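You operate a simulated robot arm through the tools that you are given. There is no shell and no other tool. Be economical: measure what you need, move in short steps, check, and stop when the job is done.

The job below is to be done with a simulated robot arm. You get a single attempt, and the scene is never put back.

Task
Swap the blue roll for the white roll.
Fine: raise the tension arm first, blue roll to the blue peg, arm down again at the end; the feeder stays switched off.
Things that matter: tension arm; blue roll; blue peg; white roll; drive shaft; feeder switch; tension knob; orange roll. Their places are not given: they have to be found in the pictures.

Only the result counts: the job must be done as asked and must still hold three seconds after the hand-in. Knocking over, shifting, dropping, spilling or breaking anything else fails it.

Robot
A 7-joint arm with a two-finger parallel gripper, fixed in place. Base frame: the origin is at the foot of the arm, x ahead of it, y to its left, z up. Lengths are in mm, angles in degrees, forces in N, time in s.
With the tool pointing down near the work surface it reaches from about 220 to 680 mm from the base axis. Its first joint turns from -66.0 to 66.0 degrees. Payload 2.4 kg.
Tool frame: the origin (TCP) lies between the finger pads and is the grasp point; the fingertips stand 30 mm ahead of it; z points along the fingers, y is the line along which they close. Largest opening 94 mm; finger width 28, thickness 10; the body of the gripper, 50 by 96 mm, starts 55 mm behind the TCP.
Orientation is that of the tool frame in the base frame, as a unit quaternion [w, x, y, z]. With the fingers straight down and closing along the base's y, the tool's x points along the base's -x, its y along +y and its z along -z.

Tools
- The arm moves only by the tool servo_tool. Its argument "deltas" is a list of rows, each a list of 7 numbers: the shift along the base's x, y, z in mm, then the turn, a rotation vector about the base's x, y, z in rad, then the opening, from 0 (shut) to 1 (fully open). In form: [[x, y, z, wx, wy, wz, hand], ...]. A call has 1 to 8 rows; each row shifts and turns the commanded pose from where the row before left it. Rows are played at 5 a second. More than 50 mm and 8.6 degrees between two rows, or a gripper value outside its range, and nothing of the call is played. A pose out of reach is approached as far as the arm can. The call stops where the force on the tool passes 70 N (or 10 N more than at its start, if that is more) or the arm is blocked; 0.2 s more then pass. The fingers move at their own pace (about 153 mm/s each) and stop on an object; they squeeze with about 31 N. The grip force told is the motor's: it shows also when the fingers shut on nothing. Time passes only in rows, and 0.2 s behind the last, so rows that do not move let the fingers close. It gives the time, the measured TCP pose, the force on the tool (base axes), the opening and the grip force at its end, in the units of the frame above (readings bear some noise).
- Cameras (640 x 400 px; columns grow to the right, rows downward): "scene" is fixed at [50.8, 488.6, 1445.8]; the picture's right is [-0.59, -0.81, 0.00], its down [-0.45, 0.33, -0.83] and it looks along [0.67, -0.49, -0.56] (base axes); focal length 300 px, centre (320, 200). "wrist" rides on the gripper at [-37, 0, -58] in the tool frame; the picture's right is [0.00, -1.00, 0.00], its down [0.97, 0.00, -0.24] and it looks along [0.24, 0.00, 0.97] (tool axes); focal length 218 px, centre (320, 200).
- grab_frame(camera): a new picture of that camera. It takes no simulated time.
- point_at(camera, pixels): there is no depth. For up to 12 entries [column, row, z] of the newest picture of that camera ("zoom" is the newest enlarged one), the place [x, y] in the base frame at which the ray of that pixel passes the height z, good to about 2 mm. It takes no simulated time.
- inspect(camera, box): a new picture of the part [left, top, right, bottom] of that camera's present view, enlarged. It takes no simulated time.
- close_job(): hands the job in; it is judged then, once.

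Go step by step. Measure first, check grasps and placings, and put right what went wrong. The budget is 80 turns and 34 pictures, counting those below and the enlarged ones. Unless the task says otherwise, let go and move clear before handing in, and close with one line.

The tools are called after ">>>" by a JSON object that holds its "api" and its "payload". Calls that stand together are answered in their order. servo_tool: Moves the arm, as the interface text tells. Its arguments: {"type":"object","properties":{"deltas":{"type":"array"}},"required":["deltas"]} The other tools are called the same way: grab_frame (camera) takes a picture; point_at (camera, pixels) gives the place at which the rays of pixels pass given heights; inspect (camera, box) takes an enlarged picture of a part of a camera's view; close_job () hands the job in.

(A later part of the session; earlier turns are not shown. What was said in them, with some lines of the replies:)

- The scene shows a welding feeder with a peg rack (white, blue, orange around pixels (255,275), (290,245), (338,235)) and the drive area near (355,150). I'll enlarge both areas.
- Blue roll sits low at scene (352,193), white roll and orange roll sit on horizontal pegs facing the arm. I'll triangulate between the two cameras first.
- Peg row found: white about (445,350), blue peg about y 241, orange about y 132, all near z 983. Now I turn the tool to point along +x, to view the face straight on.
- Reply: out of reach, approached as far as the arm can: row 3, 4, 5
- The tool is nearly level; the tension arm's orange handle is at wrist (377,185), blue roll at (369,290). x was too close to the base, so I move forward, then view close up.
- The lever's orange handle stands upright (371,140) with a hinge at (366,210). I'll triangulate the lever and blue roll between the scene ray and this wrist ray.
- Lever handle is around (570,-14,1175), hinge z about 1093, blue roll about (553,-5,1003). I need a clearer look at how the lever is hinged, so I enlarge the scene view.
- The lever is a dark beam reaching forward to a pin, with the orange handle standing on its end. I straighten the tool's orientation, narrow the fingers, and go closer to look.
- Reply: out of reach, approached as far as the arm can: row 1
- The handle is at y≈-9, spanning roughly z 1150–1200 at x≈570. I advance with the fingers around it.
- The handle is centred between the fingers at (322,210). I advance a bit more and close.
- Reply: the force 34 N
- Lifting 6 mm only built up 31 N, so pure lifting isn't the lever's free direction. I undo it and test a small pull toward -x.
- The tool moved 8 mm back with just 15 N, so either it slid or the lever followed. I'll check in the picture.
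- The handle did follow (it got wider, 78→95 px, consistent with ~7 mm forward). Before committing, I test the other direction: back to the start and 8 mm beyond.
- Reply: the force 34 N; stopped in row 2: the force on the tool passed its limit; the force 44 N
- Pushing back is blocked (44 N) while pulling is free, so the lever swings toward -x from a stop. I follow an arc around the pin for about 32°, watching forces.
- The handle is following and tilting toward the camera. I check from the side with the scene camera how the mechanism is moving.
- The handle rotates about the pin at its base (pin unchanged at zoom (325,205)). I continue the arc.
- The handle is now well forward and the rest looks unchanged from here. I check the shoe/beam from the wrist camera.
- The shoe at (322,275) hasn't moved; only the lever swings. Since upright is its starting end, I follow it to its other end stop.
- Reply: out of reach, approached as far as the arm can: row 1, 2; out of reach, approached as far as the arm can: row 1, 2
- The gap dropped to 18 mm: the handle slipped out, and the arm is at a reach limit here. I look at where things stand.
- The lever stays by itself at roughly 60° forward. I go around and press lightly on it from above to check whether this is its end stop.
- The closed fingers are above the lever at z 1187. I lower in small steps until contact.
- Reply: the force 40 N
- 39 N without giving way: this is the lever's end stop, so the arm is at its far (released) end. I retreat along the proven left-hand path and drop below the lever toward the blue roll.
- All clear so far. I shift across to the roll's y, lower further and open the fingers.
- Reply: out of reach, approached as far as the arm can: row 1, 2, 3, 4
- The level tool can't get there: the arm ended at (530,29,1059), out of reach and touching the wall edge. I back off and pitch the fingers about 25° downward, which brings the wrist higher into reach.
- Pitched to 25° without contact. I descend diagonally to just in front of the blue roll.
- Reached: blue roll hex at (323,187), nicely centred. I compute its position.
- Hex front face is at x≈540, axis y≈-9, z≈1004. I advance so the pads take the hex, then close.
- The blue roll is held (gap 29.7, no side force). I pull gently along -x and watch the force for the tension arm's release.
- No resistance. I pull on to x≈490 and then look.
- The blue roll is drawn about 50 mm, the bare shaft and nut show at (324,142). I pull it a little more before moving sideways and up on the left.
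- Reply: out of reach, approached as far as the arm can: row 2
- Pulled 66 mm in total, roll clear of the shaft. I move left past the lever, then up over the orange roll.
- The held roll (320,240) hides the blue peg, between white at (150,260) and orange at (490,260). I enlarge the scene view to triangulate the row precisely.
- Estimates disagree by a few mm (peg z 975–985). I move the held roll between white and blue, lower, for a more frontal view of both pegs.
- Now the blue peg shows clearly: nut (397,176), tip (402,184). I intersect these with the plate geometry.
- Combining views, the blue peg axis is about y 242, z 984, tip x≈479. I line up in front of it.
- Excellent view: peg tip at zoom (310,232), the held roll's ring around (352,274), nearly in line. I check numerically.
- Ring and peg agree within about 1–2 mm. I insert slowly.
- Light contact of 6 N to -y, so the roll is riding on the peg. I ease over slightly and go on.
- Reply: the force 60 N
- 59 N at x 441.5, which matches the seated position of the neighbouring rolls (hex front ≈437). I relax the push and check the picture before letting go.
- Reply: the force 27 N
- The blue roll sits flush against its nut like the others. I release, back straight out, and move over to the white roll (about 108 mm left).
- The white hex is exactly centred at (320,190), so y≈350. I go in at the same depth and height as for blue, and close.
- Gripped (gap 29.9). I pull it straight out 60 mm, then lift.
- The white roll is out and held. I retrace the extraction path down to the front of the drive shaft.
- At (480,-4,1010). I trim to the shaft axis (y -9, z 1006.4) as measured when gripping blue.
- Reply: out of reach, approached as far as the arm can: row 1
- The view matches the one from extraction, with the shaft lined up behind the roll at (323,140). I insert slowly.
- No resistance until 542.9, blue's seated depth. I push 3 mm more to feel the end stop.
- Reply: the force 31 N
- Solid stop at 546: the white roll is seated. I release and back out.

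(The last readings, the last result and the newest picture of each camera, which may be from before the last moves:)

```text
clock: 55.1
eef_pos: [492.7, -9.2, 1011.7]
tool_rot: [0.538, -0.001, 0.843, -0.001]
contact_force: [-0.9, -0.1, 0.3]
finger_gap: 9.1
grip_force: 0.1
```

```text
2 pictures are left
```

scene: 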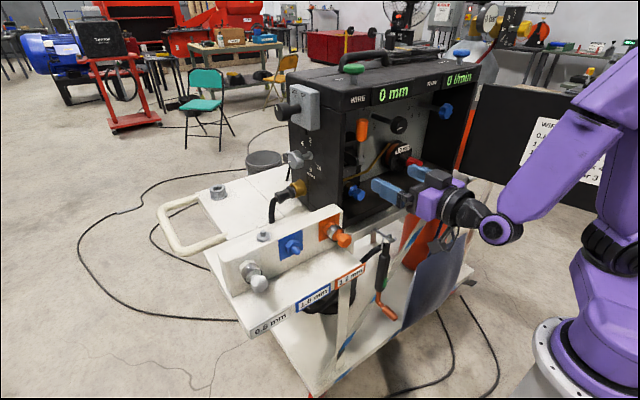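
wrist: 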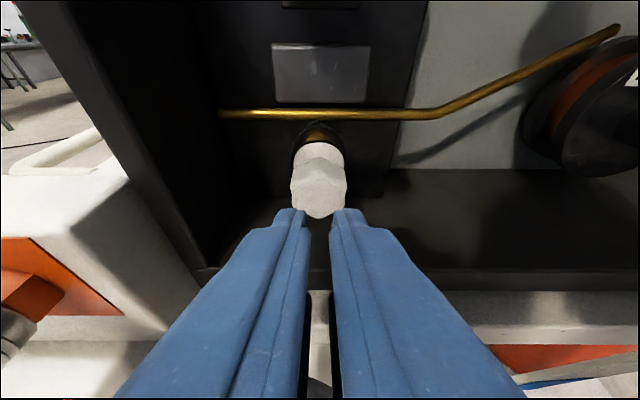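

White roll seated on the shaft just as blue was. Now the arm: I leave by the left path, level the tool, and come to the front of the lever.

>>> {"api": "servo_tool", "payload": {"deltas": [[-3, 30, 0, 0, 0, 0, 0], [0, 30, 8, 0, 0, 0, 0], [0, 12, 30, 0, 0, 0, 0], [0, 0, 35, 0, 0, 0, 0], [-5, 0, 30, 0, -0.145, 0, 0], [-10, 0, 30, 0, -0.145, 0, 0], [-15, 0, 20, 0, -0.146, 0, 0], [0, 0, 0, 0, 0, 0, 0]]}}

>>> {"api": "servo_tool", "payload": {"deltas": [[-10, -25, 0, 0, 0, 0, 0.3], [-10, -25, 0, 0, 0, 0, 0.65], [0, -23, 0, 0, 0, 0, 0.65], [0, 0, 0, 0, 0, 0, 0.65]]}}

```text
clock: 56.9
eef_pos: [459.1, 64.6, 1165.8]
tool_rot: [0.708, -0.002, 0.706, 0.001]
contact_force: [0.7, 0.0, 0.8]
finger_gap: 0.0
grip_force: 30.9
```

```text
clock: 57.9
eef_pos: [439.6, -9.2, 1161.9]
tool_rot: [0.707, -0.001, 0.707, 0.0]
contact_force: [0.7, 0.5, -0.2]
finger_gap: 61.2
grip_force: 0.1
```

I move in around the lever handle and grip it.

>>> {"api": "servo_tool", "payload": {"deltas": [[16, 0, -10, 0, 0, 0, 0.65], [16, 0, -13, 0, 0, 0, 0.65], [16, -1, -12, 0, 0, 0, 0.65], [0, 0, 0, 0, 0, 0, 0.65], [0, 0, 0, 0, 0, 0, 0.2], [0, 0, 0, 0, 0, 0, 0.2], [0, 0, 0, 0, 0, 0, 0.2]]}}

```text
clock: 59.5
eef_pos: [488.8, -9.8, 1128.0]
tool_rot: [0.707, -0.002, 0.707, 0.0]
contact_force: [4.6, 4.0, -2.8]
finger_gap: 30.6
grip_force: 45.1
```

Gripped (30.6 mm). I swing the lever back along the reverse arc.

>>> {"api": "servo_tool", "payload": {"deltas": [[5, 0, 8.5, 0, 0, 0, 0.2], [7, 0, 8, 0, 0, 0, 0.2], [8.5, 0, 7.5, 0, 0, 0, 0.2], [9.5, 0, 6.5, 0, 0, 0, 0.2], [9.5, 0, 5, 0, 0, 0, 0.2], [0, 0, 0, 0, 0, 0, 0.2]]}}

>>> {"api": "servo_tool", "payload": {"deltas": [[8, 0, 3, 0, 0, 0, 0.2], [8, 0, 2, 0, 0, 0, 0.2], [8, 0, 1, 0, 0, 0, 0.2], [6, 0, 0, 0, 0, 0, 0.2], [3, 0, 0, 0, 0, 0, 0.2], [0, 0, 0, 0, 0, 0, 0.2]]}}

```text
clock: 60.9
eef_pos: [525.8, -10.2, 1166.3]
tool_rot: [0.709, -0.002, 0.705, 0.001]
contact_force: [-24.4, 9.3, 9.4]
finger_gap: 32.6
grip_force: 44.9
```

```text
clock: 62.3
eef_pos: [559.6, -9.5, 1172.3]
tool_rot: [0.709, -0.001, 0.705, 0.001]
contact_force: [-15.6, 11.8, 19.2]
finger_gap: 32.5
grip_force: 44.8
```

At x 559.6, near the starting upright. I push on gently to reach the stop.

>>> {"api": "servo_tool", "payload": {"deltas": [[4, 0, -1, 0, 0, 0, 0.2], [4, 0, 0, 0, 0, 0, 0.2], [0, 0, 0, 0, 0, 0, 0.2]]}}

```text
clock: 63.1
eef_pos: [567.1, -10.8, 1169.8]
tool_rot: [0.709, -0.002, 0.705, 0.001]
contact_force: [-15.1, 14.0, 25.2]
finger_gap: 32.4
grip_force: 45.1
```

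>>> {"api": "servo_tool", "payload": {"deltas": [[4, 0.5, 2, 0, 0, 0, 0.2], [4, 0, 0, 0, 0, 0, 0.2], [4, 0, 0, 0, 0, 0, 0.2], [0, 0, 0, 0, 0, 0, 0.2]]}}

```text
clock: 64.1
eef_pos: [578.7, -10.5, 1169.0]
tool_rot: [0.705, -0.003, 0.709, 0.001]
contact_force: [-16.3, 10.0, 3.9]
finger_gap: 32.6
grip_force: 44.8
```

Still moving with a steady 16 N, possibly sliding along the handle. I look.

>>> {"api": "grab_frame", "payload": {"camera": "wrist"}}

```text
1 pictures are left
```

wrist: 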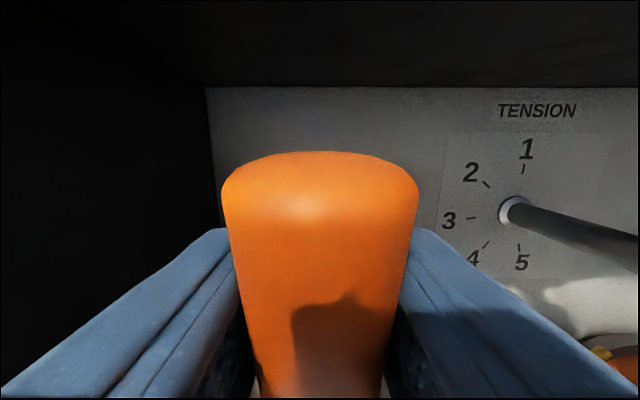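

The handle sits near x≈560, about 10–18 mm short of upright, with the pads slipping past it. I open, back off, close the fingers and push the handle's front with the fingertips up to its stop.

>>> {"api": "servo_tool", "payload": {"deltas": [[0, 0, 0, 0, 0, 0, 0.45], [0, 0, 0, 0, 0, 0, 0.6], [-25, 0, 2, 0, 0, 0, 0.6], [-30, 0, 0, 0, 0, 0, 0.6], [-35, 0, 0, 0, 0, 0, 0.4], [0, 0, 0, 0, 0, 0, 0], [0, 0, 0, 0, 0, 0, 0]]}}

>>> {"api": "servo_tool", "payload": {"deltas": [[10, 0, 0, 0, 0, 0, 0], [8, 0, 0, 0, 0, 0, 0], [6, 0, 0, 0, 0, 0, 0], [6, 0, 0, 0, 0, 0, 0], [0, 0, 0, 0, 0, 0, 0]]}}

```text
clock: 65.7
eef_pos: [489.7, -9.2, 1171.8]
tool_rot: [0.707, -0.002, 0.707, 0.0]
contact_force: [-0.2, -0.6, -0.6]
finger_gap: 0.0
grip_force: 31.0
```

```text
clock: 66.9
eef_pos: [519.1, -9.6, 1173.0]
tool_rot: [0.708, -0.001, 0.707, 0.0]
contact_force: [0.0, -0.4, 0.8]
finger_gap: 0.0
grip_force: 31.0
```

No contact yet with fingertips at x 549. I keep pushing in small steps.

>>> {"api": "servo_tool", "payload": {"deltas": [[4, 0, 0, 0, 0, 0, 0], [4, 0, 0, 0, 0, 0, 0], [4, 0, 0, 0, 0, 0, 0], [0, 0, 0, 0, 0, 0, 0]]}}

```text
clock: 67.6
eef_pos: [523.3, -11.4, 1171.8]
tool_rot: [0.707, -0.001, 0.707, 0.0]
contact_force: [-49.4, -1.8, 9.9]
finger_gap: 0.0
grip_force: 30.9
stopped in row 3: the force on the tool passed its limit (the readings are from after the stop); the commanded pose is now the measured one
```

Hard stop at fingertip x≈553, the handle's original front face: the lever is fully back at its starting (down) position. I withdraw and take a final picture.

>>> {"api": "servo_tool", "payload": {"deltas": [[-20, 0, 0, 0, 0, 0, 0], [-30, 0, 5, 0, 0, 0, 0], [-35, 10, 15, 0, 0, 0, 0], [-25, 20, 25, 0, 0, 0, 0], [0, 0, 0, 0, 0, 0, 0]]}}

>>> {"api": "inspect", "payload": {"camera": "scene", "box": [225, 70, 445, 310]}}

```text
clock: 68.8
eef_pos: [417.1, 19.5, 1217.6]
tool_rot: [0.705, -0.002, 0.709, 0.0]
contact_force: [-0.2, 0.0, -1.5]
finger_gap: 0.0
grip_force: 30.6
```

```text
1.67 times, centred on (335, 190) of scene
```

zoom: 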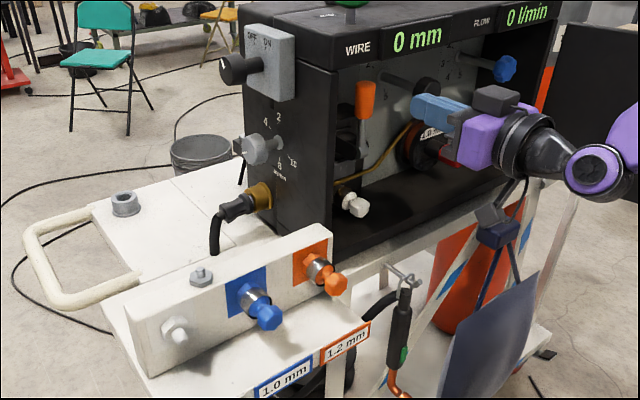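

The final picture shows the white roll on the drive shaft (355,207), the blue roll on the blue peg (262,310), the orange roll in place and the lever upright as at the start (365,100). The hand is clear, so I hand in.

>>> {"api": "close_job", "payload": {}}

```text
The job is handed in.
```

The rolls are swapped: white is on the drive shaft and blue is on the blue peg. The tension lever is back at its starting stop and the feeder switch was never touched. The lever only moves forward, from upright to a stop about 60° out, so I took that as "raised"; the shoe under it never visibly moved.
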